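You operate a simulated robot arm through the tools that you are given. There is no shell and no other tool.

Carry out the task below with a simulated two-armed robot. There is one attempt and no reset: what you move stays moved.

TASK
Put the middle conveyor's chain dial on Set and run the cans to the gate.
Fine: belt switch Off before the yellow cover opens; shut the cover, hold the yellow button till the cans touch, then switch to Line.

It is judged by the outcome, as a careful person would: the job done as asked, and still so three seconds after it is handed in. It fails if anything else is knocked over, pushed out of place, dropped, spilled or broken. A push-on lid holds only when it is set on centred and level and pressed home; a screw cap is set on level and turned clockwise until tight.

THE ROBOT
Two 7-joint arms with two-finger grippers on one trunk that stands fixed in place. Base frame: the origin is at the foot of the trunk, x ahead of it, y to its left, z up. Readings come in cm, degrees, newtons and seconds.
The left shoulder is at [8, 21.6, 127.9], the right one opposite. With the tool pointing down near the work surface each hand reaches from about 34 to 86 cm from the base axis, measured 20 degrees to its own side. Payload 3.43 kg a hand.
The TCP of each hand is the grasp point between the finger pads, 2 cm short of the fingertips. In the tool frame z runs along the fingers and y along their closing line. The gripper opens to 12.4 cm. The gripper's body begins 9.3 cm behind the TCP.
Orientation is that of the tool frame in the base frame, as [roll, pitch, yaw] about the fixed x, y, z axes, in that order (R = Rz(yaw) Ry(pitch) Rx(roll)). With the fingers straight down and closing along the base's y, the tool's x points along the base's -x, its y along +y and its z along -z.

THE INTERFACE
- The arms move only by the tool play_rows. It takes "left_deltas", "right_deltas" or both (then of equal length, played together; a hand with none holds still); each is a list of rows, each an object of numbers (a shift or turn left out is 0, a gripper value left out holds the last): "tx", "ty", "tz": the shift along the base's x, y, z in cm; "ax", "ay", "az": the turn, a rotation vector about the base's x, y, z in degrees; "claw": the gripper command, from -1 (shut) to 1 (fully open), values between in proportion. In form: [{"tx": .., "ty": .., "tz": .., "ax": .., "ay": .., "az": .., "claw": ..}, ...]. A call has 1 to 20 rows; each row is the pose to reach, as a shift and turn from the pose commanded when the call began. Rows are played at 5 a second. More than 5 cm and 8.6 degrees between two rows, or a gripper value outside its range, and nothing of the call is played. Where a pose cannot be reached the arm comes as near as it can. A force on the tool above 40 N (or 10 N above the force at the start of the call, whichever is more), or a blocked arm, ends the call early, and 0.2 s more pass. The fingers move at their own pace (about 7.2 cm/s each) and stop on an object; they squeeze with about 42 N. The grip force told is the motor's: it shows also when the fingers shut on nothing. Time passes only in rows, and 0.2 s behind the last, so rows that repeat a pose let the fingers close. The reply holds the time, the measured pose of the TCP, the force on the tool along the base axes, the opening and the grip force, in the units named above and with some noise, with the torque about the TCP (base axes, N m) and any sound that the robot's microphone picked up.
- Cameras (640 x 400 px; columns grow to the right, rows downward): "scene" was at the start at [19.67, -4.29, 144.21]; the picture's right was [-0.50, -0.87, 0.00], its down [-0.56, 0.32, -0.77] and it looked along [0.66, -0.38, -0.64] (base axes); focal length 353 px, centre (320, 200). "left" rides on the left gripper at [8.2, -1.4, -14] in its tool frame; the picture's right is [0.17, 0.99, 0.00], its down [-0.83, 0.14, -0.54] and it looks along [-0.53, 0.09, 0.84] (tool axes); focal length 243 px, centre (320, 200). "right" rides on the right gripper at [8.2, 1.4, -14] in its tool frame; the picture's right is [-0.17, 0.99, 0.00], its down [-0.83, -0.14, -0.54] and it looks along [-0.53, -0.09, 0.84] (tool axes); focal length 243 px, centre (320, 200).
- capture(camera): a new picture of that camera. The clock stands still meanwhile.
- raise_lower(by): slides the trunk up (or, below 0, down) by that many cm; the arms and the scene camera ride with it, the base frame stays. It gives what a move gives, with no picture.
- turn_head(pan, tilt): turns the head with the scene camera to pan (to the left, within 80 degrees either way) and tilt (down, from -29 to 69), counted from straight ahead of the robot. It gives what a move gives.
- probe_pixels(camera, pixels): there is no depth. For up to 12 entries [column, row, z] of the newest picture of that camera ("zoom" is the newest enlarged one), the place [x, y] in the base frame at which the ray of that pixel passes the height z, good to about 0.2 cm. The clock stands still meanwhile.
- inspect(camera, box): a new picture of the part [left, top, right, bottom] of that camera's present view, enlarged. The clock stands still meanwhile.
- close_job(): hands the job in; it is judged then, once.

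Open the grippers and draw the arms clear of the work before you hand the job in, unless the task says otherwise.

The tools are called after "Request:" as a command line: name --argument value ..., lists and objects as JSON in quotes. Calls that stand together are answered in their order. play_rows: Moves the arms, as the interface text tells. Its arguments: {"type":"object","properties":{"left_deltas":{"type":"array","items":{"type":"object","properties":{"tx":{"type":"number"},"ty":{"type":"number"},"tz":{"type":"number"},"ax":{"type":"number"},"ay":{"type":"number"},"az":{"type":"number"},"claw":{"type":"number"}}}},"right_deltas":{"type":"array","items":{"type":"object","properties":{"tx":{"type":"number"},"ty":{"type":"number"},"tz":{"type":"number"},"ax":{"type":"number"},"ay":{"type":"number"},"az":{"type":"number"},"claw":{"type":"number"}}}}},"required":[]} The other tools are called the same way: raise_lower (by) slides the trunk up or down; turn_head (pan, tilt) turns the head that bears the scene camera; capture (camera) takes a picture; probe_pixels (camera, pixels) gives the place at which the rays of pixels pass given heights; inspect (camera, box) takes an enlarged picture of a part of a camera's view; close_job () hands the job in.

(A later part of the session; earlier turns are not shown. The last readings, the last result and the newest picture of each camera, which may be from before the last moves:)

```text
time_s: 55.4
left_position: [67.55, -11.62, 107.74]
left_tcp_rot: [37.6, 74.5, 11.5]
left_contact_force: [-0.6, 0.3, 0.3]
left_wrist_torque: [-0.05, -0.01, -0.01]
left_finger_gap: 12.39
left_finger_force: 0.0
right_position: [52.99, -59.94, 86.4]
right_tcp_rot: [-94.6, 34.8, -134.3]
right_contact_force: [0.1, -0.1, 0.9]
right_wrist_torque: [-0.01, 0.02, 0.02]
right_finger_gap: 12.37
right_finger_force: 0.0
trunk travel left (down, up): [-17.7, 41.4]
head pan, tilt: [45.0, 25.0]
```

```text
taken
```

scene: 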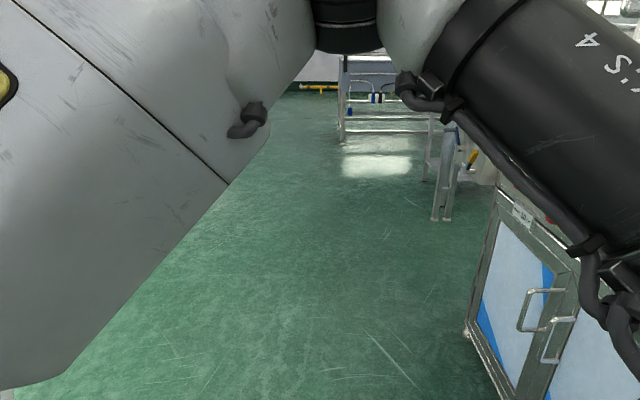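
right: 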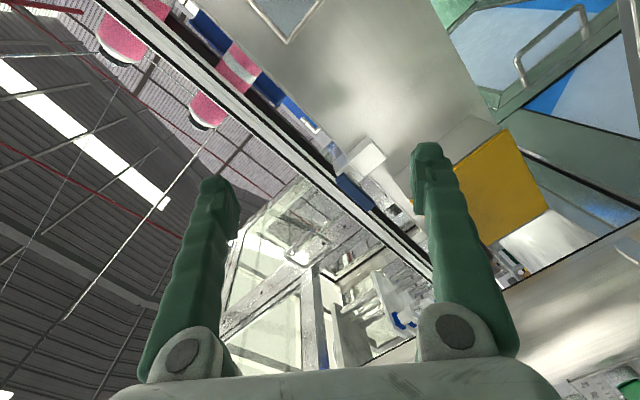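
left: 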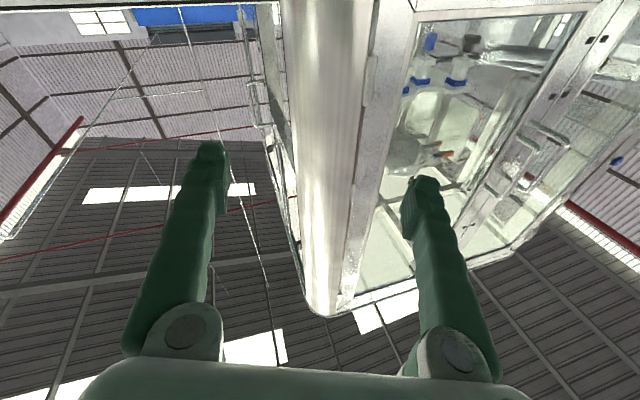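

The left forearm passes right in front of the head and cramps it, so the right arm is the better choice for the cover. I'll swing the left hand back to its tool-down park on the left.

Request:
play_rows --left_deltas '[{"tx": -1.5, "ty": 2, "tz": -0.6, "ax": 1.2, "ay": 7.9, "az": 2}, {"tx": -3, "ty": 4, "tz": -1.2, "ax": 2.4, "ay": 15.8, "az": 4}, {"tx": -4.5, "ty": 6, "tz": -1.8, "ax": 3.6, "ay": 23.6, "az": 6.1}, {"tx": -6, "ty": 8, "tz": -2.4, "ax": 4.9, "ay": 31.5, "az": 8.1}, {"tx": -7.5, "ty": 10, "tz": -3, "ax": 6.1, "ay": 39.4, "az": 10.1}, {"tx": -9, "ty": 12, "tz": -3.6, "ax": 7.3, "ay": 47.3, "az": 12.1}, {"tx": -10.5, "ty": 14, "tz": -4.2, "ax": 8.5, "ay": 55.1, "az": 14.2}, {"tx": -12, "ty": 16, "tz": -4.8, "ax": 9.7, "ay": 63, "az": 16.2}, {"tx": -13.5, "ty": 18, "tz": -5.4, "ax": 10.9, "ay": 70.9, "az": 18.2}, {"tx": -15, "ty": 20, "tz": -6, "ax": 12.2, "ay": 78.8, "az": 20.2}, {"tx": -16.5, "ty": 22, "tz": -6.6, "ax": 13.4, "ay": 86.6, "az": 22.3}, {"tx": -18, "ty": 24, "tz": -7.2, "ax": 14.6, "ay": 94.5, "az": 24.3}, {"tx": -19.5, "ty": 25.6, "tz": -7.7, "ax": 15.8, "ay": 102.4, "az": 26.3}, {"tx": -19.5, "ty": 25.6, "tz": -7.7, "ax": 15.8, "ay": 102.4, "az": 26.3}]'

Request:
capture --camera "scene"

```text
time_s: 58.4
left_position: [47.24, 12.14, 93.68]
left_tcp_rot: [-179.3, -0.3, 180.0]
left_contact_force: [0.5, 0.0, 1.3]
left_wrist_torque: [0.0, 0.03, 0.03]
left_finger_gap: 12.4
left_finger_force: 0.1
left hand out of reach, approached as far as the arm can: row 3, 4, 5, 6, 7, 8, 9, 10, 11, 12, 13, 14
right_position: [53.05, -59.91, 86.4]
right_tcp_rot: [-94.6, 34.8, -134.2]
right_contact_force: [-0.1, -0.3, 0.1]
right_wrist_torque: [-0.01, 0.02, 0.01]
right_finger_gap: 12.41
right_finger_force: 0.1
trunk travel left (down, up): [-17.7, 41.4]
head pan, tilt: [45.0, 25.0]
```

```text
taken
```

scene: 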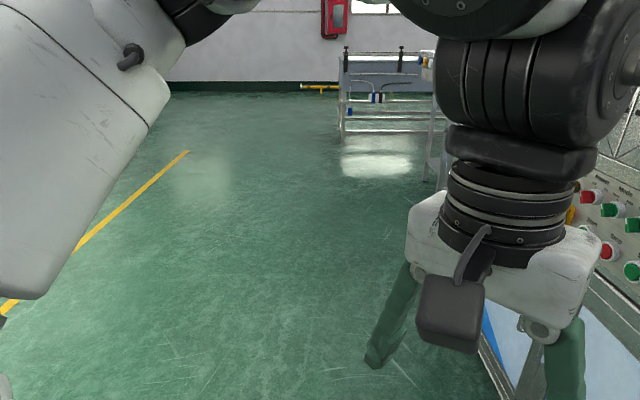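

The left hand is parked again at (47,12,94). Tool-down work at the handle's height needs a higher shoulder, so I'll back the right hand off and raise the trunk 20 cm.

Request:
play_rows --right_deltas '[{"tx": -2, "ty": 2}, {"tx": -4, "ty": 4}, {"tx": -4, "ty": 4}]'

Request:
turn_head --pan -40 --tilt 40

Request:
raise_lower --by 20

Request:
capture --camera "scene"

```text
time_s: 59.2
left_position: [47.09, 11.98, 93.69]
left_tcp_rot: [-179.4, -0.1, 179.9]
left_contact_force: [-0.3, 0.1, 1.0]
left_wrist_torque: [-0.01, 0.0, -0.01]
left_finger_gap: 12.39
left_finger_force: 0.0
right_position: [52.99, -59.8, 86.3]
right_tcp_rot: [-94.7, 34.8, -134.3]
right_contact_force: [0.3, -0.1, 0.1]
right_wrist_torque: [0.01, 0.0, 0.0]
right_finger_gap: 12.42
right_finger_force: 0.1
right hand out of reach, approached as far as the arm can: row 1, 2, 3
trunk travel left (down, up): [-17.7, 41.4]
head pan, tilt: [45.0, 25.0]
```

```text
time_s: 60.8
left_position: [47.19, 12.03, 93.79]
left_tcp_rot: [-179.3, -0.1, 179.9]
left_contact_force: [0.4, 0.3, 0.2]
left_wrist_torque: [-0.01, -0.03, 0.0]
left_finger_gap: 12.4
left_finger_force: 0.0
right_position: [53.02, -59.82, 86.18]
right_tcp_rot: [-94.8, 34.8, -134.3]
right_contact_force: [-0.4, -0.1, -0.1]
right_wrist_torque: [-0.01, -0.01, -0.01]
right_finger_gap: 12.41
right_finger_force: 0.0
trunk travel left (down, up): [-17.7, 41.4]
head pan, tilt: [-40.0, 40.0]
```

```text
time_s: 62.9
left_position: [44.61, 12.26, 118.34]
left_tcp_rot: [-179.5, 8.2, -179.9]
left_contact_force: [-0.3, 0.2, -0.3]
left_wrist_torque: [-0.01, -0.01, -0.01]
left_finger_gap: 12.39
left_finger_force: 0.1
right_position: [52.95, -59.74, 105.96]
right_tcp_rot: [-94.7, 34.8, -134.3]
right_contact_force: [0.8, -0.8, 1.2]
right_wrist_torque: [0.02, -0.01, -0.01]
right_finger_gap: 12.43
right_finger_force: 0.1
trunk travel left (down, up): [-37.7, 21.4]
head pan, tilt: [-40.0, 40.0]
```

```text
taken
```

scene: 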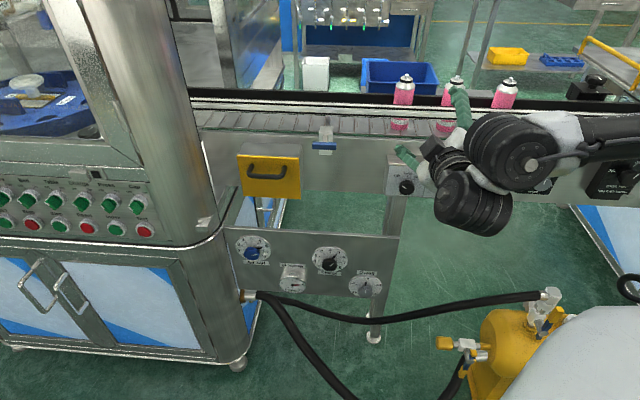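

Trunk is up; the right hand is at (53,-60,106). I'll swing it to tool-down with the closing line along the panel normal, moving away from the conveyor.

Request:
play_rows --right_deltas '[{"tx": -0.5, "ty": 2, "tz": 0.5, "ax": 3.5, "ay": 6.7, "az": 2.3}, {"tx": -1, "ty": 4, "tz": 1, "ax": 7, "ay": 13.5, "az": 4.6}, {"tx": -1, "ty": 6, "tz": 1.5, "ax": 10.5, "ay": 20.2, "az": 6.8}, {"tx": -1, "ty": 8, "tz": 2, "ax": 14, "ay": 27, "az": 9.1}, {"tx": -1, "ty": 10, "tz": 2.5, "ax": 17.5, "ay": 33.7, "az": 11.4}, {"tx": -1, "ty": 12, "tz": 3, "ax": 21, "ay": 40.4, "az": 13.7}, {"tx": -1, "ty": 14, "tz": 3.5, "ax": 24.6, "ay": 47.2, "az": 16}, {"tx": -1, "ty": 16, "tz": 4, "ax": 28.1, "ay": 53.9, "az": 18.3}, {"tx": -1, "ty": 18, "tz": 4.5, "ax": 31.6, "ay": 60.7, "az": 20.5}, {"tx": -1, "ty": 19, "tz": 5, "ax": 35.1, "ay": 67.4, "az": 22.8}, {"tx": -1, "ty": 20, "tz": 5, "ax": 38.6, "ay": 74.2, "az": 25.1}, {"tx": -1, "ty": 20, "tz": 5, "ax": 42.1, "ay": 80.9, "az": 27.4}, {"tx": -1, "ty": 20, "tz": 5, "ax": 42.1, "ay": 80.9, "az": 27.4}]'

Request:
capture --camera "scene"

Request:
capture --camera "right"

```text
time_s: 64.4
left_position: [44.54, 12.25, 118.5]
left_tcp_rot: [-179.4, 8.1, -180.0]
left_contact_force: [-0.3, -0.4, -0.4]
left_wrist_torque: [-0.03, -0.05, 0.0]
left_finger_gap: 12.43
left_finger_force: 0.0
right_position: [51.16, -51.29, 103.84]
right_tcp_rot: [-132.9, 23.7, -151.5]
right_contact_force: [-0.2, 0.4, 0.0]
right_wrist_torque: [0.01, -0.02, 0.01]
right_finger_gap: 12.42
right_finger_force: 0.1
right hand out of reach, approached as far as the arm can: row 2, 3, 4, 5, 6, 7
trunk travel left (down, up): [-37.7, 21.4]
head pan, tilt: [-40.0, 40.0]
stopped in row 7 (right hand): the force on the tool passed its limit at 147 N (the readings are from after the stop); the commanded pose is now the measured one
```

```text
taken
```

scene: 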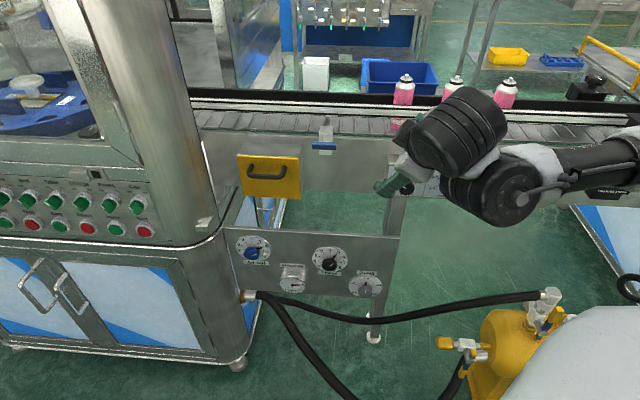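

```text
taken
```

right: 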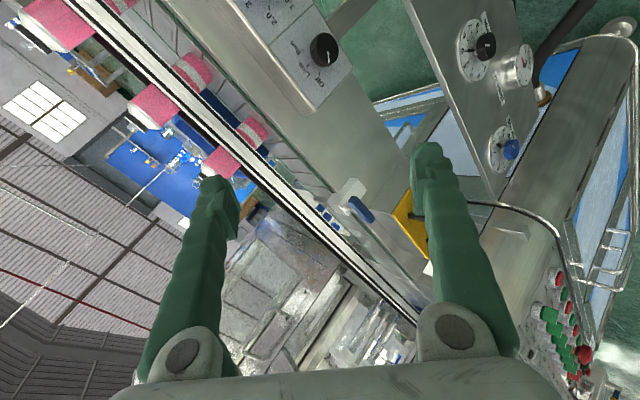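

Another hard self-contact of the hand's camera with its own forearm, most likely; nothing in the scene looks disturbed. Before choosing a safer path I'll check the surroundings and measure the handle from both cameras.

Request:
inspect --camera "right" --box '[320, 160, 480, 280]'

Request:
inspect --camera "scene" --box '[210, 120, 350, 220]'

Request:
inspect --camera "scene" --box '[360, 60, 560, 220]'

```text
3.33 times, centred on (400, 220) of right
```

zoom: 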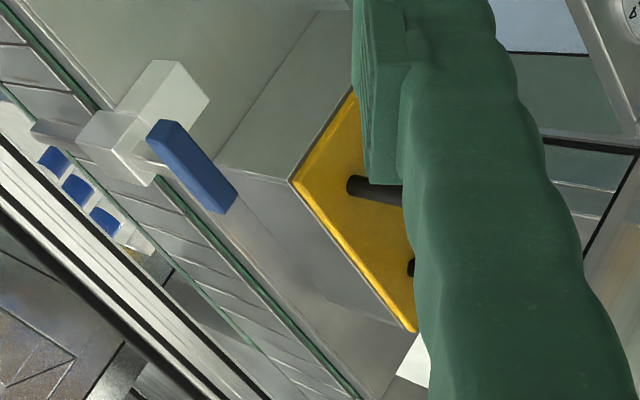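

```text
4.00 times, centred on (280, 170) of scene
```

zoom: 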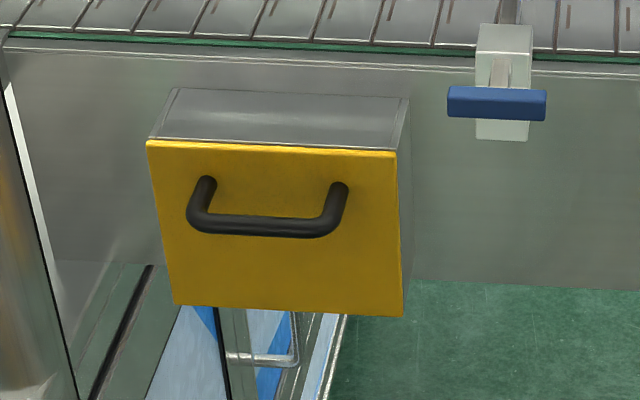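

```text
2.50 times, centred on (460, 140) of scene
```

zoom: 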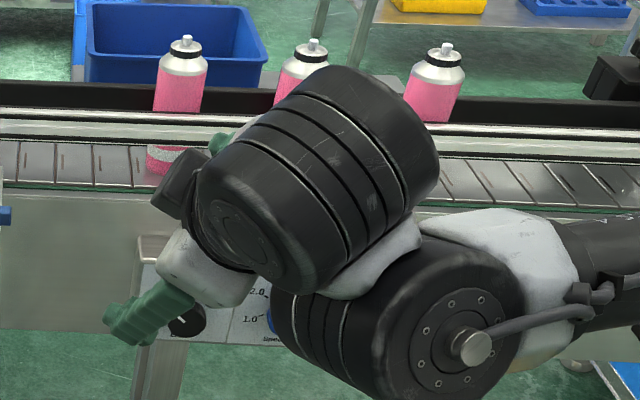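

I'll probe rays for the cover's corners and the handle posts from both cameras.

Request:
probe_pixels --camera "scene" --pixels '[[265.5, 176.8, 85], [265.5, 176.8, 100], [251.8, 165, 85], [251.8, 165, 100], [285, 166.8, 85], [285, 166.8, 100], [299.2, 158.2, 85], [299.2, 158.2, 100], [300.8, 198.8, 75], [300.8, 198.8, 90], [236.8, 155.8, 85], [236.8, 155.8, 100]]'

Request:
probe_pixels --camera "right" --pixels '[[391.9, 214.6, 85], [391.9, 214.6, 100], [410.5, 187.6, 75], [410.5, 187.6, 90], [428.5, 259, 85], [428.5, 259, 100], [410.5, 216.1, 85], [410.5, 216.1, 100], [427.6, 240.4, 85], [427.6, 240.4, 100]]'

```text
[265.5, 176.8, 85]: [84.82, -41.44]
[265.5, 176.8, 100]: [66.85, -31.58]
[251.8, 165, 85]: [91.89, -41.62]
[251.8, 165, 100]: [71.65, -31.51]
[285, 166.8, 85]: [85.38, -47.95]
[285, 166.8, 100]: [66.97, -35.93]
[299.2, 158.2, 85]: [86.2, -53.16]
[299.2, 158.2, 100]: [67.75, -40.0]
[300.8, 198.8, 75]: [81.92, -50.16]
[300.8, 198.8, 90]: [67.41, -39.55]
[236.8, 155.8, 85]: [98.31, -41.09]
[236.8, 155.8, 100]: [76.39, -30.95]
```

```text
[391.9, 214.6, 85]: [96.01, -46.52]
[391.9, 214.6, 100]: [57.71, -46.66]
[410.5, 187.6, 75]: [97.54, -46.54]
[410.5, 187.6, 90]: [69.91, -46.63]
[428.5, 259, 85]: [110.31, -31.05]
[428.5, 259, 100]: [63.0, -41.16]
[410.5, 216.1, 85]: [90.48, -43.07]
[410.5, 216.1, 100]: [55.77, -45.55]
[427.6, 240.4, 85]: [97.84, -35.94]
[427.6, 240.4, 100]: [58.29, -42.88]
```

Measured: cover face vertical at n≈-87.4, z 80–92.4; handle bar at (78.9,-38.2,89.9), standing 4.5 cm off the face, near the top edge. A higher shoulder will open up the right wrist for tool-down work, so I'll raise the trunk 20 cm and then lower the hand.

Request:
raise_lower --by 20

Request:
play_rows --right_deltas '[{"tx": -1, "ty": 1, "tz": -3}, {"tx": -2, "ty": 2, "tz": -6}, {"tx": -3, "ty": 3, "tz": -9}, {"tx": -4, "ty": 4, "tz": -12}, {"tx": -4, "ty": 4, "tz": -15}, {"tx": -4, "ty": 4, "tz": -15}]'

Request:
capture --camera "scene"

```text
time_s: 64.9
left_position: [44.41, 12.2, 119.71]
left_tcp_rot: [-179.5, 8.6, -179.8]
left_contact_force: [-0.2, 0.2, 0.6]
left_wrist_torque: [-0.01, 0.0, -0.01]
left_finger_gap: 12.39
left_finger_force: 0.1
right_position: [51.42, -51.12, 105.14]
right_tcp_rot: [-132.7, 24.0, -151.4]
right_contact_force: [7.7, -6.1, -5.3]
right_wrist_torque: [0.12, -0.35, 0.63]
right_finger_gap: 12.4
right_finger_force: 0.1
trunk travel left (down, up): [-38.8, 20.3]
head pan, tilt: [-40.0, 40.0]
stopped: the force on the tool passed its limit at 49 N (the readings are from after the stop); the commanded pose is now the measured one
```

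```text
time_s: 66.3
left_position: [44.42, 12.11, 119.59]
left_tcp_rot: [-179.5, 8.4, -179.8]
left_contact_force: [0.0, -1.0, 0.3]
left_wrist_torque: [0.0, -0.02, -0.02]
left_finger_gap: 12.37
left_finger_force: 0.1
right_position: [47.31, -47.26, 90.21]
right_tcp_rot: [-132.8, 24.4, -151.6]
right_contact_force: [0.5, -0.5, 0.2]
right_wrist_torque: [0.02, -0.01, 0.01]
right_finger_gap: 12.4
right_finger_force: 0.1
right hand out of reach, approached as far as the arm can: row 1, 2, 3, 4
trunk travel left (down, up): [-38.8, 20.3]
head pan, tilt: [-40.0, 40.0]
```

```text
taken
```

scene: 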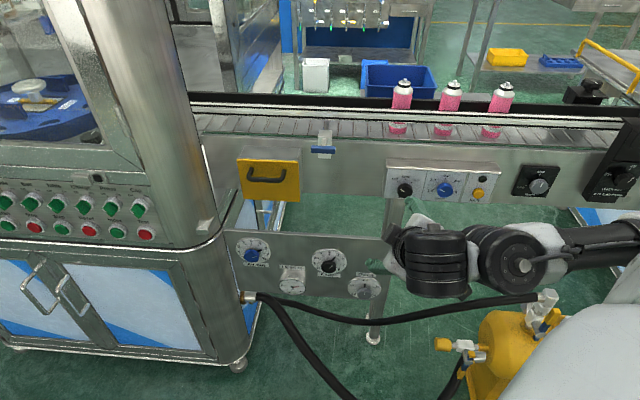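

The hand is now lower relative to the shoulder with no load. Raise the trunk 20 cm again.

Request:
raise_lower --by 20

Request:
play_rows --right_deltas '[{"ax": 5.7, "ay": 4.7, "az": -2.4}, {"ax": 11.3, "ay": 9.5, "az": -4.8, "tz": -1}, {"ax": 17, "ay": 14.2, "az": -7.2, "tz": -2}, {"ax": 22.6, "ay": 19, "az": -9.6, "tz": -3}, {"ax": 28.3, "ay": 23.7, "az": -12, "tz": -4}, {"ax": 34, "ay": 28.5, "az": -14.4, "tz": -4}, {"ax": 39.6, "ay": 33.2, "az": -16.8, "tz": -4}, {"ax": 39.6, "ay": 33.2, "az": -16.8, "tz": -4}]'

Request:
capture --camera "scene"

Request:
capture --camera "right"

```text
time_s: 68.5
left_position: [35.2, 12.19, 154.93]
left_tcp_rot: [-179.3, 31.6, -179.6]
left_contact_force: [0.3, 0.5, -1.1]
left_wrist_torque: [-0.02, 0.05, 0.01]
left_finger_gap: 12.41
left_finger_force: 0.1
right_position: [47.36, -47.11, 109.98]
right_tcp_rot: [-132.8, 24.0, -151.6]
right_contact_force: [-0.5, -0.1, -1.1]
right_wrist_torque: [-0.04, 0.04, -0.02]
right_finger_gap: 12.41
right_finger_force: 0.0
trunk travel left (down, up): [-58.8, 0.3]
head pan, tilt: [-40.0, 40.0]
```

```text
time_s: 69.4
left_position: [35.04, 12.27, 154.99]
left_tcp_rot: [-179.2, 31.7, -179.5]
left_contact_force: [-0.3, 0.6, 0.0]
left_wrist_torque: [0.0, 0.02, 0.0]
left_finger_gap: 12.42
left_finger_force: 0.2
right_position: [47.67, -47.07, 107.38]
right_tcp_rot: [-159.8, 15.3, -170.2]
right_contact_force: [17.6, -9.5, -19.9]
right_wrist_torque: [0.03, -0.36, 0.23]
right_finger_gap: 12.4
right_finger_force: 0.1
trunk travel left (down, up): [-58.8, 0.3]
head pan, tilt: [-40.0, 40.0]
stopped in row 4 (right hand): the force on the tool passed its limit at 119 N (the readings are from after the stop); the commanded pose is now the measured one
```

```text
taken
```

scene: 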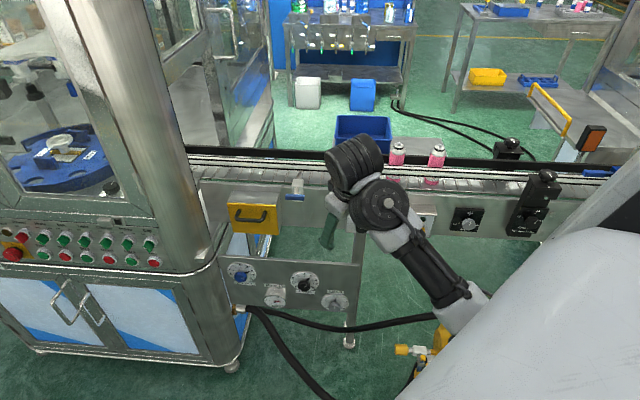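

```text
taken
```

right: 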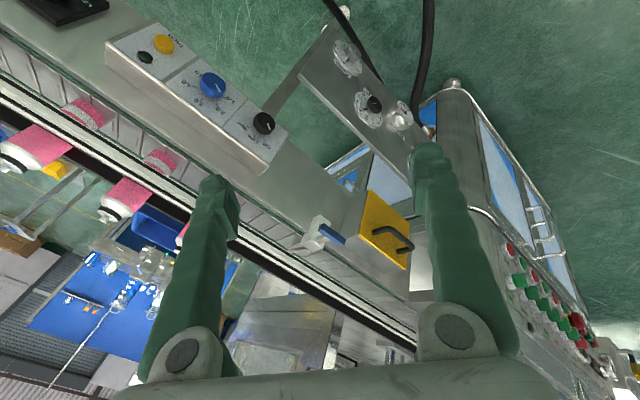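

The arm is in an elbow-low posture, so tool-down folds the wrist onto its camera. Instead I'll point the hand forward (nearly in line with the forearm), where I can roll it freely to bring the camera on top.

Request:
play_rows --right_deltas '[{"tx": 1.5, "ty": 0.5, "tz": 0.5, "ax": -2.9, "ay": -6.7, "az": 1.7}, {"tx": 3.5, "ty": 1, "tz": 1, "ax": -5.7, "ay": -13.4, "az": 3.4}, {"tx": 5.5, "ty": 1.5, "tz": 1.5, "ax": -8.6, "ay": -20.1, "az": 5.1}, {"tx": 7.5, "ty": 2, "tz": 2, "ax": -11.5, "ay": -26.8, "az": 6.8}, {"tx": 9.5, "ty": 2.5, "tz": 2.5, "ax": -14.3, "ay": -33.6, "az": 8.5}, {"tx": 11.5, "ty": 3, "tz": 3, "ax": -17.2, "ay": -40.3, "az": 10.2}, {"tx": 13.5, "ty": 3.5, "tz": 3.5, "ax": -20.1, "ay": -47, "az": 11.9}, {"tx": 15, "ty": 4, "tz": 4, "ax": -22.9, "ay": -53.7, "az": 13.6}, {"tx": 16, "ty": 4.5, "tz": 4.5, "ax": -25.8, "ay": -60.4, "az": 15.3}, {"tx": 16, "ty": 4.5, "tz": 4.5, "ax": -25.8, "ay": -60.4, "az": 15.3}]'

Request:
capture --camera "scene"

Request:
capture --camera "right"

```text
time_s: 71.6
left_position: [35.32, 12.24, 154.91]
left_tcp_rot: [-179.2, 31.6, -179.5]
left_contact_force: [-0.5, 0.9, 0.2]
left_wrist_torque: [0.0, 0.01, -0.02]
left_finger_gap: 12.42
left_finger_force: 0.1
right_position: [63.72, -42.53, 111.94]
right_tcp_rot: [-89.9, 49.9, -109.9]
right_contact_force: [0.1, -0.5, 0.1]
right_wrist_torque: [-0.03, -0.02, 0.0]
right_finger_gap: 12.39
right_finger_force: 0.1
right hand out of reach, approached as far as the arm can: row 5, 6
trunk travel left (down, up): [-58.8, 0.3]
head pan, tilt: [-40.0, 40.0]
```

```text
taken
```

scene: 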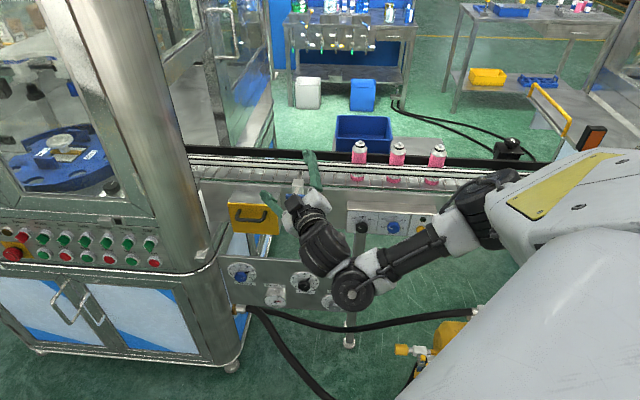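

```text
taken
```

right: 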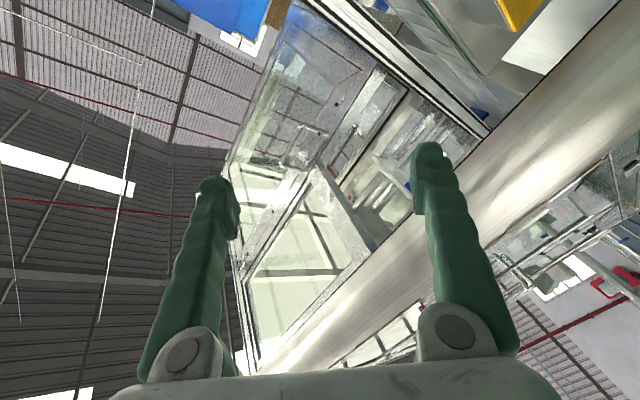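

The arm has come into a good elbow-high posture, reached exactly at (63.7,-42.5,111.9). I'll lower the trunk 15 cm so the hand nears the handle's height.

Request:
raise_lower --by -15

Request:
capture --camera "scene"

```text
time_s: 73.4
left_position: [43.26, 12.24, 127.21]
left_tcp_rot: [-179.3, 12.5, -179.6]
left_contact_force: [0.0, -0.3, -0.2]
left_wrist_torque: [-0.03, -0.03, 0.02]
left_finger_gap: 12.37
left_finger_force: 0.2
right_position: [63.61, -42.63, 96.93]
right_tcp_rot: [-90.1, 50.0, -109.9]
right_contact_force: [0.0, -0.6, -0.9]
right_wrist_torque: [-0.03, 0.02, -0.04]
right_finger_gap: 12.38
right_finger_force: 0.0
trunk travel left (down, up): [-43.8, 15.3]
head pan, tilt: [-40.0, 40.0]
```

```text
taken
```

scene: 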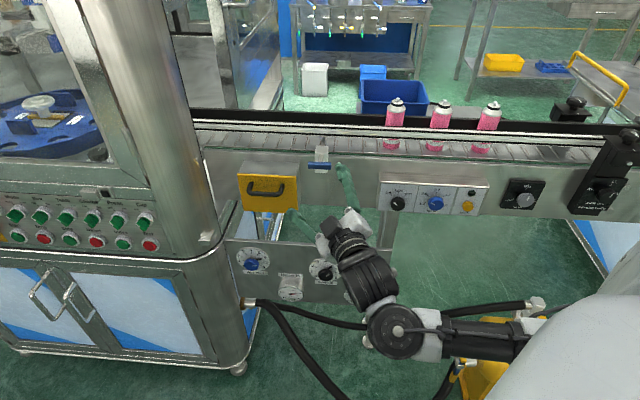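

Trunk is back near its start height. I'll roll the right hand so the fingers close vertically and stage it in front of the handle at about (70,-30,93).

Request:
play_rows --right_deltas '[{"tx": 0.5, "ty": 2, "tz": -0.5, "ax": -6.1, "ay": 3.2, "az": -2}, {"tx": 1.5, "ty": 4, "tz": -1, "ax": -12.2, "ay": 6.3, "az": -4}, {"tx": 2.5, "ty": 6, "tz": -1.5, "ax": -18.3, "ay": 9.5, "az": -6}, {"tx": 3.5, "ty": 8, "tz": -2, "ax": -24.4, "ay": 12.7, "az": -8.1}, {"tx": 4.5, "ty": 10, "tz": -2.5, "ax": -30.5, "ay": 15.9, "az": -10.1}, {"tx": 5.5, "ty": 11.5, "tz": -3, "ax": -36.6, "ay": 19, "az": -12.1}, {"tx": 6.4, "ty": 12.6, "tz": -4, "ax": -42.7, "ay": 22.2, "az": -14.1}, {"tx": 6.4, "ty": 12.6, "tz": -4, "ax": -42.7, "ay": 22.2, "az": -14.1}]'

Request:
capture --camera "scene"

Request:
capture --camera "right"

```text
time_s: 75.2
left_position: [43.23, 12.23, 127.1]
left_tcp_rot: [-179.3, 12.5, -179.6]
left_contact_force: [-0.1, -0.2, -0.1]
left_wrist_torque: [0.01, -0.02, 0.02]
left_finger_gap: 12.4
left_finger_force: 0.0
right_position: [69.97, -30.15, 92.92]
right_tcp_rot: [-90.0, 2.0, -125.0]
right_contact_force: [0.1, 0.8, 1.0]
right_wrist_torque: [-0.01, 0.01, 0.01]
right_finger_gap: 12.4
right_finger_force: 0.0
trunk travel left (down, up): [-43.8, 15.3]
head pan, tilt: [-40.0, 40.0]
```

```text
taken
```

scene: 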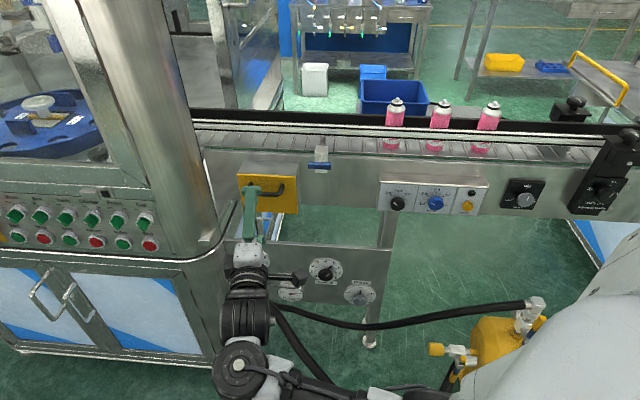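

```text
taken
```

right: 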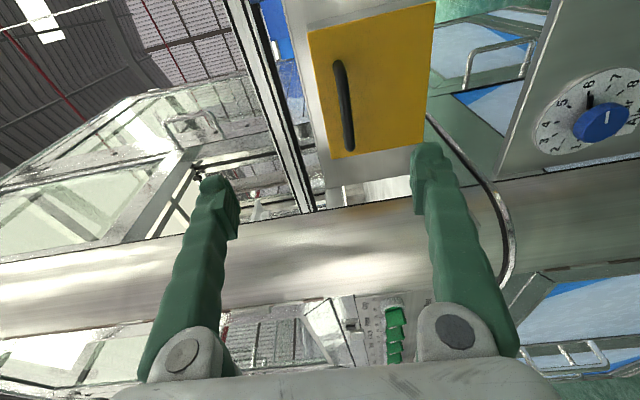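

Staged exactly; the right view shows the handle bar from (338,65) to (349,150). I'll check it against my bar position by probing at z=89.9.

Request:
probe_pixels --camera "right" --pixels '[[342, 68, 89.9], [348, 147, 89.9], [345, 107, 89.9], [345, 107, 88], [345, 107, 92]]'

Request:
inspect --camera "right" --box '[290, 0, 450, 180]'

Request:
inspect --camera "scene" --box '[210, 130, 350, 230]'

```text
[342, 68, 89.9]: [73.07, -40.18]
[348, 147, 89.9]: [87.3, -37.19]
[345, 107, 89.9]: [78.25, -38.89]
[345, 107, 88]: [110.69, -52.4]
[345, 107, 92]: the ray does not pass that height
```

```text
2.22 times, centred on (370, 90) of right
```

zoom: 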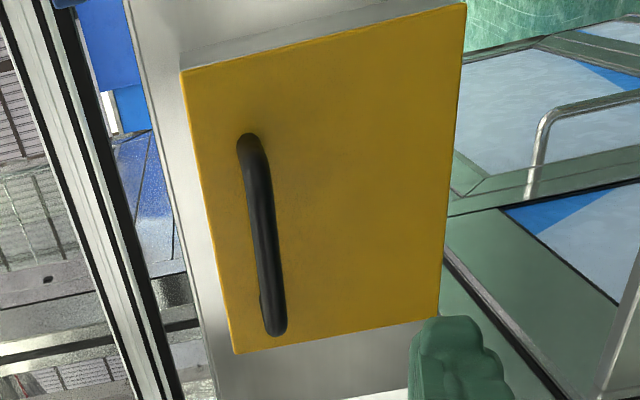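

```text
4.00 times, centred on (280, 180) of scene
```

zoom: 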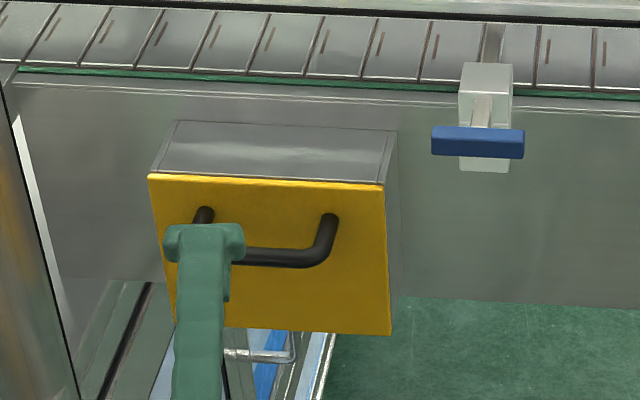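

The bar centre agrees at about (78.6,-38.5,89.9). I'll line up 8 cm short of it along the hand's heading and narrow the fingers to 5.5 cm.

Request:
play_rows --right_deltas '[{"tx": 0.7, "ty": -1.2, "tz": -1, "claw": -0.11}, {"tx": 1.4, "ty": -2.4, "tz": -2, "claw": -0.11}, {"tx": 2.2, "ty": -3.6, "tz": -3, "claw": -0.11}, {"tx": 2.2, "ty": -3.6, "tz": -3, "claw": -0.11}]'

Request:
capture --camera "right"

Request:
inspect --camera "scene" --box '[210, 130, 350, 230]'

```text
time_s: 76.2
left_position: [43.3, 12.21, 127.23]
left_tcp_rot: [-179.3, 12.5, -179.6]
left_contact_force: [0.7, -0.6, 0.2]
left_wrist_torque: [-0.01, 0.0, 0.0]
left_finger_gap: 12.41
left_finger_force: 0.0
right_position: [72.29, -33.81, 89.92]
right_tcp_rot: [-90.0, 2.0, -124.9]
right_contact_force: [-0.9, 0.7, 0.5]
right_wrist_torque: [0.0, 0.02, -0.03]
right_finger_gap: 5.53
right_finger_force: 0.1
trunk travel left (down, up): [-43.8, 15.3]
head pan, tilt: [-40.0, 40.0]
```

```text
taken
```

right: 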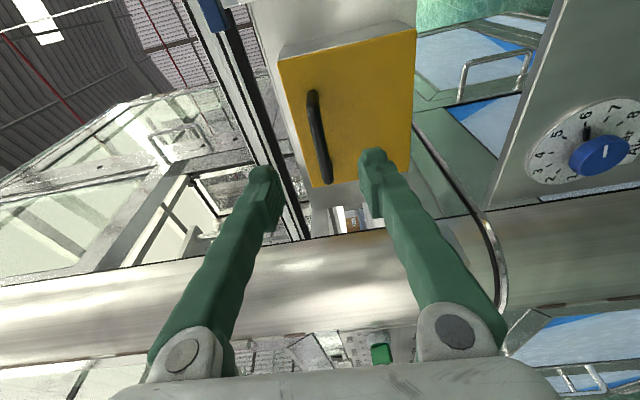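

```text
4.00 times, centred on (280, 180) of scene
```

zoom: 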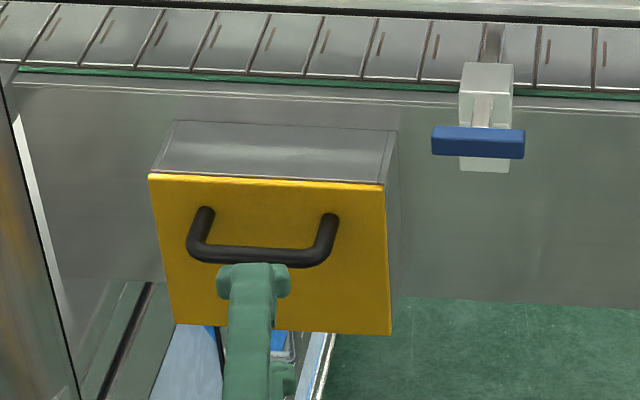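

Column 320 shows the bar is centred between the fingers vertically. I'll advance 7.3 cm along the heading.

Request:
play_rows --right_deltas '[{"tx": 1.2, "ty": -0.9}, {"tx": 2.4, "ty": -1.8}, {"tx": 3.6, "ty": -2.7}, {"tx": 4.8, "ty": -3.6}, {"tx": 5.9, "ty": -4.3}, {"tx": 5.9, "ty": -4.3}]'

Request:
capture --camera "right"

Request:
inspect --camera "scene" --box '[210, 130, 350, 230]'

```text
time_s: 77.6
left_position: [43.23, 12.23, 127.09]
left_tcp_rot: [-179.4, 12.5, -179.7]
left_contact_force: [-0.5, -0.3, 0.0]
left_wrist_torque: [0.0, 0.0, -0.04]
left_finger_gap: 12.38
left_finger_force: 0.2
right_position: [78.04, -38.16, 89.97]
right_tcp_rot: [-90.1, 2.0, -125.0]
right_contact_force: [0.1, -0.8, -0.6]
right_wrist_torque: [0.03, 0.0, 0.0]
right_finger_gap: 5.5
right_finger_force: 0.0
trunk travel left (down, up): [-43.8, 15.3]
head pan, tilt: [-40.0, 40.0]
```

```text
taken
```

right: 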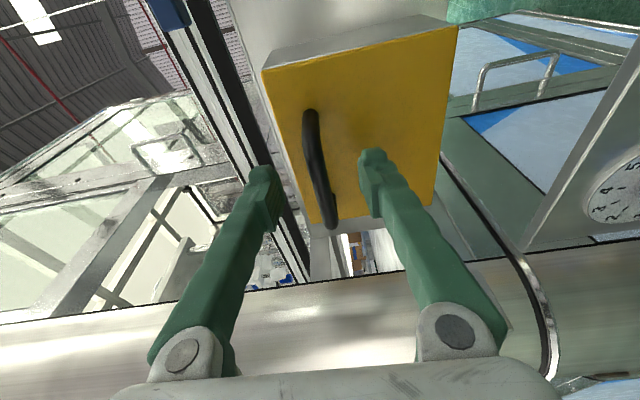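

```text
4.00 times, centred on (280, 180) of scene
```

zoom: 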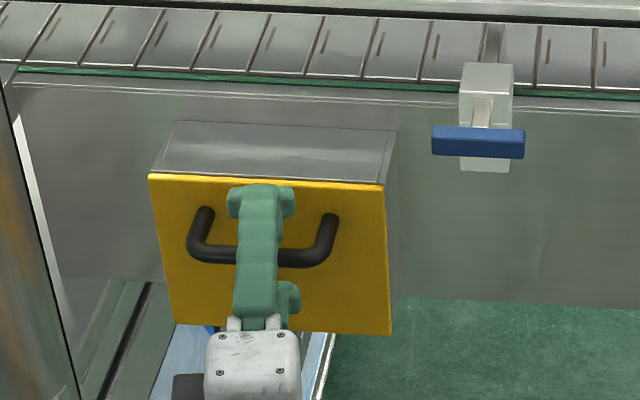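

The bar passes between the fingertips. Close on it.

Request:
play_rows --right_deltas '[{"claw": -1}, {"claw": -1}, {"claw": -1}, {"claw": -1}]'

Request:
capture --camera "right"

```text
time_s: 78.6
left_position: [43.2, 12.22, 127.22]
left_tcp_rot: [-179.4, 12.5, -179.6]
left_contact_force: [0.0, -0.5, -0.5]
left_wrist_torque: [-0.01, -0.03, 0.01]
left_finger_gap: 12.4
left_finger_force: 0.0
right_position: [78.0, -38.1, 89.82]
right_tcp_rot: [-90.1, 2.0, -125.1]
right_contact_force: [0.0, 0.2, -4.4]
right_wrist_torque: [-0.28, 0.36, 0.08]
right_finger_gap: 1.06
right_finger_force: 44.5
trunk travel left (down, up): [-43.8, 15.3]
head pan, tilt: [-40.0, 40.0]
```

```text
taken
```

right: 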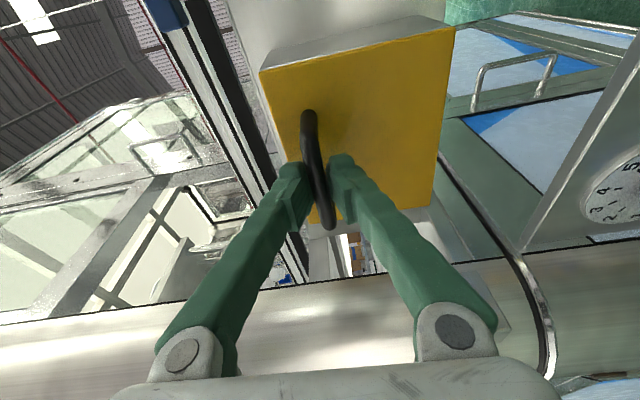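

The handle is gripped (gap 1.06 cm). I'll pull straight out a little and read the forces to learn how the cover is hinged.

Request:
play_rows --right_deltas '[{"tx": -0.3, "ty": 0.3, "claw": -1}, {"tx": -0.6, "ty": 0.6, "claw": -1}, {"tx": -0.9, "ty": 0.9, "claw": -1}, {"tx": -0.9, "ty": 0.9, "claw": -1}]'

Request:
capture --camera "right"

Request:
inspect --camera "scene" --box '[210, 130, 350, 230]'

```text
time_s: 79.6
left_position: [43.56, 11.83, 126.98]
left_tcp_rot: [-179.5, 12.3, -179.6]
left_contact_force: [-0.3, -1.0, -0.3]
left_wrist_torque: [-0.02, 0.02, 0.01]
left_finger_gap: 12.4
left_finger_force: 0.1
right_position: [77.41, -37.44, 89.2]
right_tcp_rot: [-90.6, 1.7, -125.1]
right_contact_force: [10.9, -8.2, -25.3]
right_wrist_torque: [-0.21, 0.42, -0.15]
right_finger_gap: 1.05
right_finger_force: 43.6
trunk travel left (down, up): [-43.8, 15.3]
head pan, tilt: [-40.0, 40.0]
```

```text
taken
```

right: 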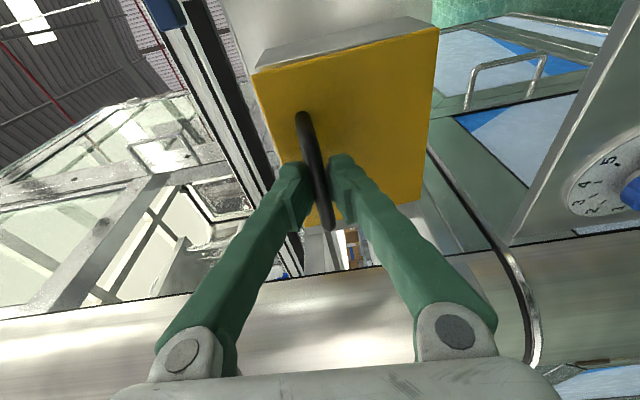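

```text
4.00 times, centred on (280, 180) of scene
```

zoom: 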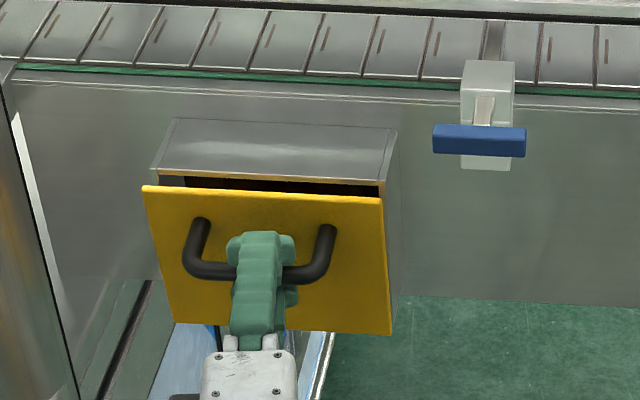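

The cover tips out at its top edge, so it is hinged along the bottom. I'll follow the arc outward and down to about 45° open.

Request:
play_rows --right_deltas '[{"tx": -0.2, "ty": 0.2, "tz": -0.9, "claw": -1}, {"tx": -0.64, "ty": 0.64, "tz": -1.65, "claw": -1}, {"tx": -1.2, "ty": 1.2, "tz": -2.45, "claw": -1}, {"tx": -1.87, "ty": 1.87, "tz": -3.7, "claw": -1}, {"tx": -2.4, "ty": 2.4, "tz": -5.05, "claw": -1}, {"tx": -2.83, "ty": 2.83, "tz": -6.5, "claw": -1}, {"tx": -2.83, "ty": 2.83, "tz": -6.5, "claw": -1}]'

Request:
capture --camera "right"

Request:
inspect --camera "scene" --box '[210, 130, 350, 230]'

```text
time_s: 81.2
left_position: [43.34, 12.0, 127.01]
left_tcp_rot: [-179.5, 12.3, -179.6]
left_contact_force: [-0.2, 0.2, -0.7]
left_wrist_torque: [0.04, 0.01, 0.01]
left_finger_gap: 12.4
left_finger_force: 0.0
right_position: [74.58, -34.37, 83.18]
right_tcp_rot: [-90.1, 1.9, -125.0]
right_contact_force: [9.9, -13.5, -6.5]
right_wrist_torque: [0.03, 0.02, 0.01]
right_finger_gap: 0.6
right_finger_force: 39.3
trunk travel left (down, up): [-43.8, 15.3]
head pan, tilt: [-40.0, 40.0]
```

```text
taken
```

right: 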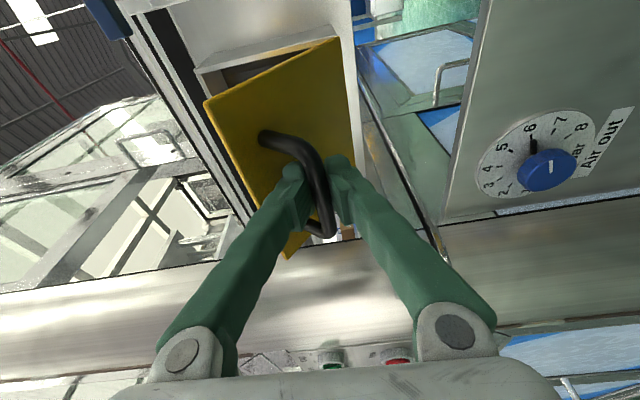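

```text
4.00 times, centred on (280, 180) of scene
```

zoom: 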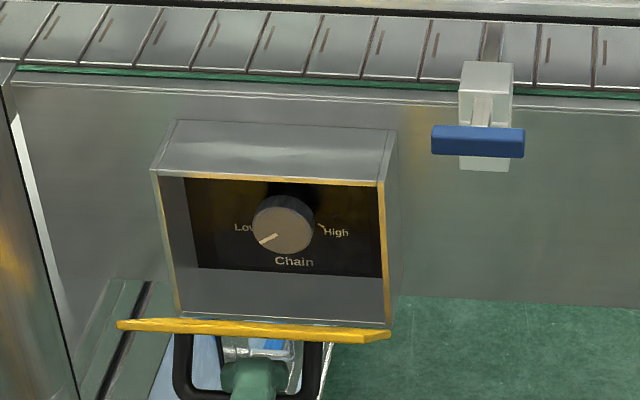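

The cover is about 55° open and the Chain dial with Low/High marks shows inside. The bar is slipping slightly toward the fingertips, so I'll follow a slightly tighter arc further down.

Request:
play_rows --right_deltas '[{"tx": 0.3, "ty": -0.3, "tz": -0.7, "claw": -1}, {"tx": 0.4, "ty": -0.4, "tz": -2, "claw": -1}, {"tx": 0.5, "ty": -0.5, "tz": -3.5, "claw": -1}, {"tx": 0.7, "ty": -0.7, "tz": -5, "claw": -1}, {"tx": 1.0, "ty": -1.0, "tz": -6.5, "claw": -1}, {"tx": 1.0, "ty": -1.0, "tz": -6.5, "claw": -1}]'

Request:
capture --camera "right"

Request:
inspect --camera "scene" --box '[210, 130, 350, 230]'

```text
time_s: 82.6
left_position: [43.24, 12.14, 127.09]
left_tcp_rot: [-179.4, 12.5, -179.7]
left_contact_force: [-0.4, -0.1, -0.1]
left_wrist_torque: [0.03, -0.01, 0.0]
left_finger_gap: 12.41
left_finger_force: 0.1
right_position: [75.41, -35.13, 76.97]
right_tcp_rot: [-90.0, 2.1, -125.0]
right_contact_force: [-1.2, -0.5, -0.7]
right_wrist_torque: [0.02, 0.0, -0.01]
right_finger_gap: 0.0
right_finger_force: 34.5
trunk travel left (down, up): [-43.8, 15.3]
head pan, tilt: [-40.0, 40.0]
```

```text
taken
```

right: 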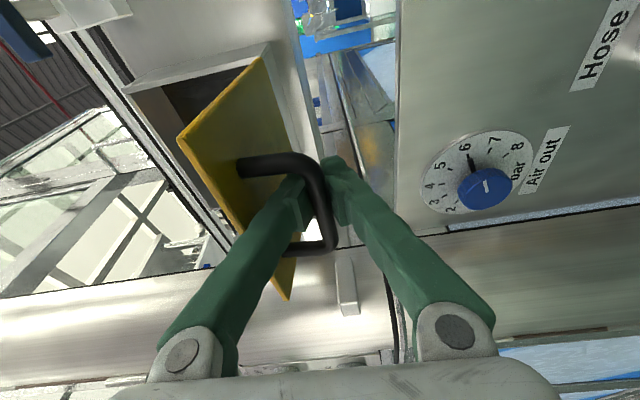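

```text
4.00 times, centred on (280, 180) of scene
```

zoom: 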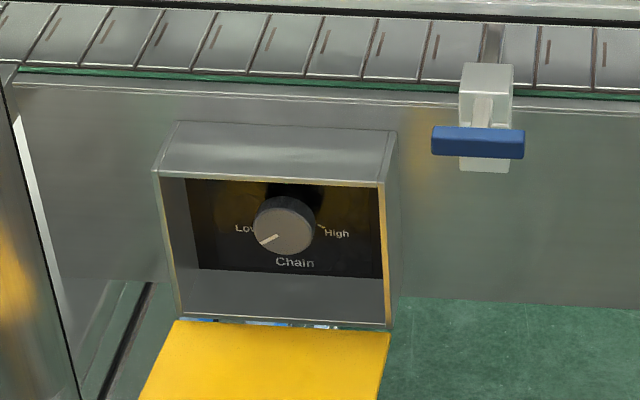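

The bar slid out and the fingers closed on nothing; the cover now hangs well open. I'll back the hand straight out and check that the cover stays open.

Request:
play_rows --right_deltas '[{"tx": -1.2, "ty": 0.9}, {"tx": -2.9, "ty": 2}, {"tx": -4.9, "ty": 3.4}, {"tx": -6.6, "ty": 4.6}, {"tx": -6.6, "ty": 4.6}]'

Request:
capture --camera "right"

Request:
capture --camera "scene"

Request:
inspect --camera "scene" --box '[235, 160, 315, 220]'

```text
time_s: 83.0
left_position: [43.19, 12.12, 127.14]
left_tcp_rot: [-179.4, 12.5, -179.6]
left_contact_force: [0.5, 0.2, 0.5]
left_wrist_torque: [-0.04, 0.0, 0.01]
left_finger_gap: 12.37
left_finger_force: 0.1
right_position: [75.22, -35.1, 77.75]
right_tcp_rot: [-89.2, 2.4, -125.0]
right_contact_force: [11.0, -4.4, -2.4]
right_wrist_torque: [0.01, 0.08, -0.03]
right_finger_gap: 0.6
right_finger_force: 34.4
trunk travel left (down, up): [-43.8, 15.3]
head pan, tilt: [-40.0, 40.0]
stopped in row 1 (right hand): the force on the tool passed its limit at 48 N (the readings are from after the stop); the commanded pose is now the measured one
```

```text
taken
```

right: 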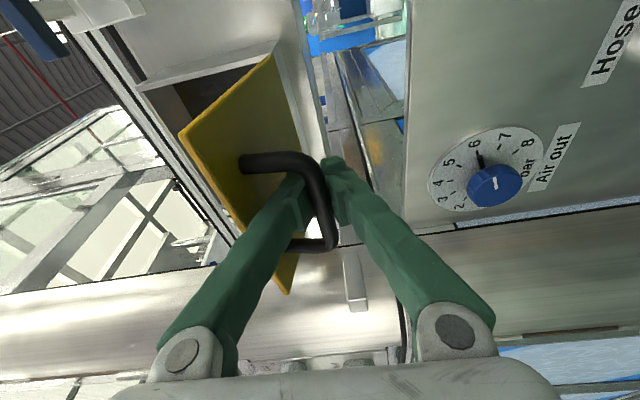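

```text
taken
```

scene: 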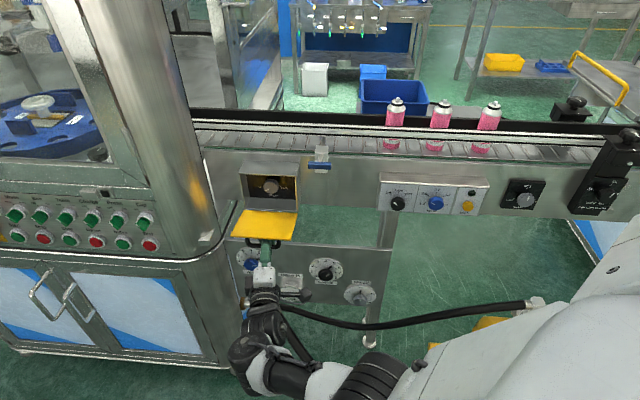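

```text
6.67 times, centred on (275, 190) of scene
```

zoom: 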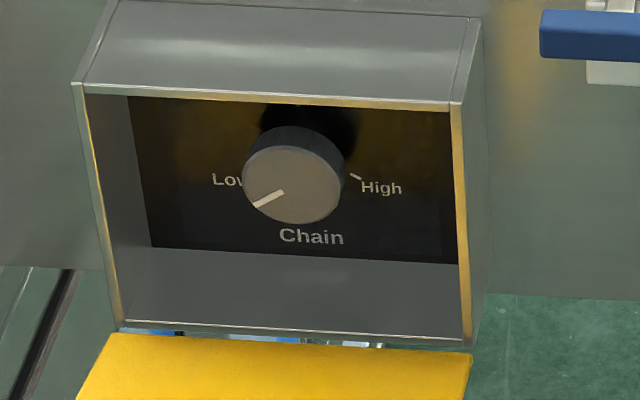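

The bar is trapped behind the finger pads, so I must open the fingers before backing out. Open to about 3.5 cm, then retreat.

Request:
play_rows --right_deltas '[{"claw": -0.45}, {"claw": -0.45}, {"claw": -0.45}]'

Request:
capture --camera "right"

```text
time_s: 83.8
left_position: [43.24, 12.22, 127.22]
left_tcp_rot: [-179.4, 12.6, -179.6]
left_contact_force: [0.5, -0.1, -0.2]
left_wrist_torque: [0.01, 0.0, 0.02]
left_finger_gap: 12.38
left_finger_force: 0.1
right_position: [75.01, -34.86, 77.61]
right_tcp_rot: [-89.2, 2.3, -125.1]
right_contact_force: [-0.1, -0.7, 0.9]
right_wrist_torque: [0.01, -0.02, -0.04]
right_finger_gap: 3.4
right_finger_force: 0.1
trunk travel left (down, up): [-43.8, 15.3]
head pan, tilt: [-40.0, 40.0]
```

```text
taken
```

right: 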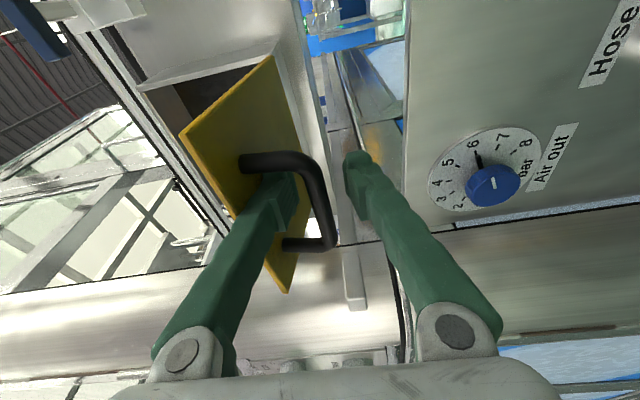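

The fingers are open with the bar free between them and the cover stays put. Retreat 9 cm.

Request:
play_rows --right_deltas '[{"tx": -1.2, "ty": 0.9}, {"tx": -2.9, "ty": 2}, {"tx": -4.9, "ty": 3.4}, {"tx": -7.4, "ty": 5.2}, {"tx": -7.4, "ty": 5.2}]'

Request:
capture --camera "right"

Request:
capture --camera "scene"

Request:
inspect --camera "scene" --box '[220, 150, 320, 250]'

```text
time_s: 85.0
left_position: [43.34, 12.16, 127.2]
left_tcp_rot: [-179.4, 12.6, -179.6]
left_contact_force: [0.6, -0.5, 0.9]
left_wrist_torque: [-0.03, 0.02, 0.01]
left_finger_gap: 12.41
left_finger_force: 0.1
right_position: [67.59, -29.84, 77.72]
right_tcp_rot: [-89.2, 2.4, -125.1]
right_contact_force: [-0.5, 0.2, 0.0]
right_wrist_torque: [-0.02, 0.02, 0.02]
right_finger_gap: 3.41
right_finger_force: 0.0
trunk travel left (down, up): [-43.8, 15.3]
head pan, tilt: [-40.0, 40.0]
```

```text
taken
```

right: 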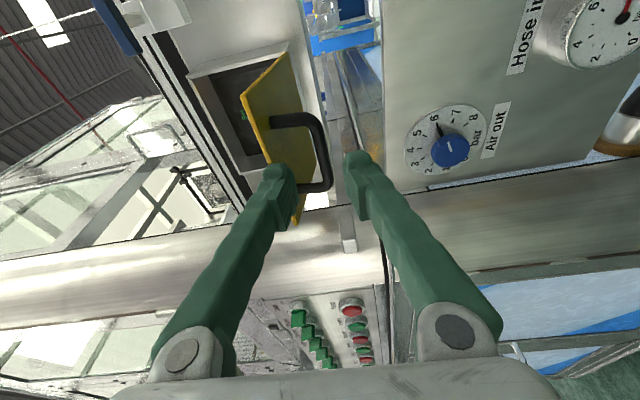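

```text
taken
```

scene: 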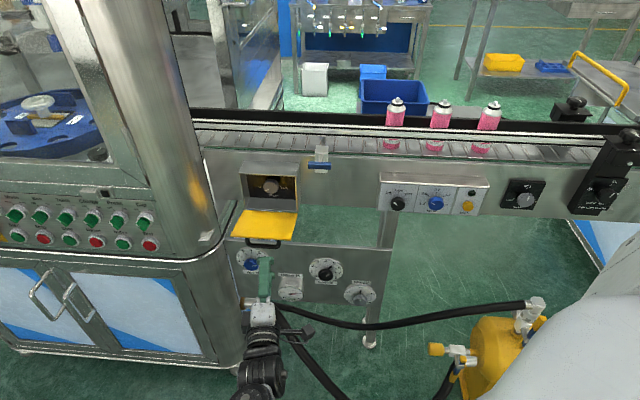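

```text
4.00 times, centred on (270, 200) of scene
```

zoom: 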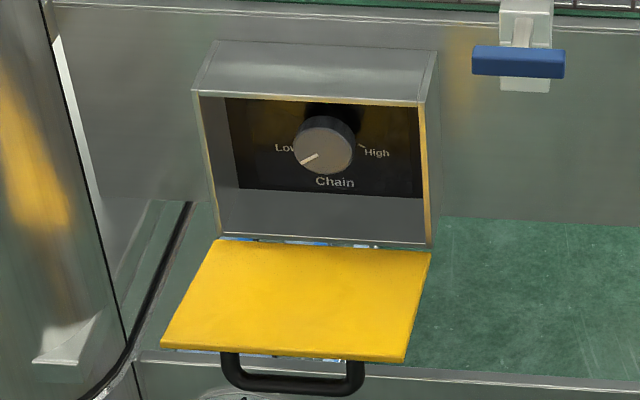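

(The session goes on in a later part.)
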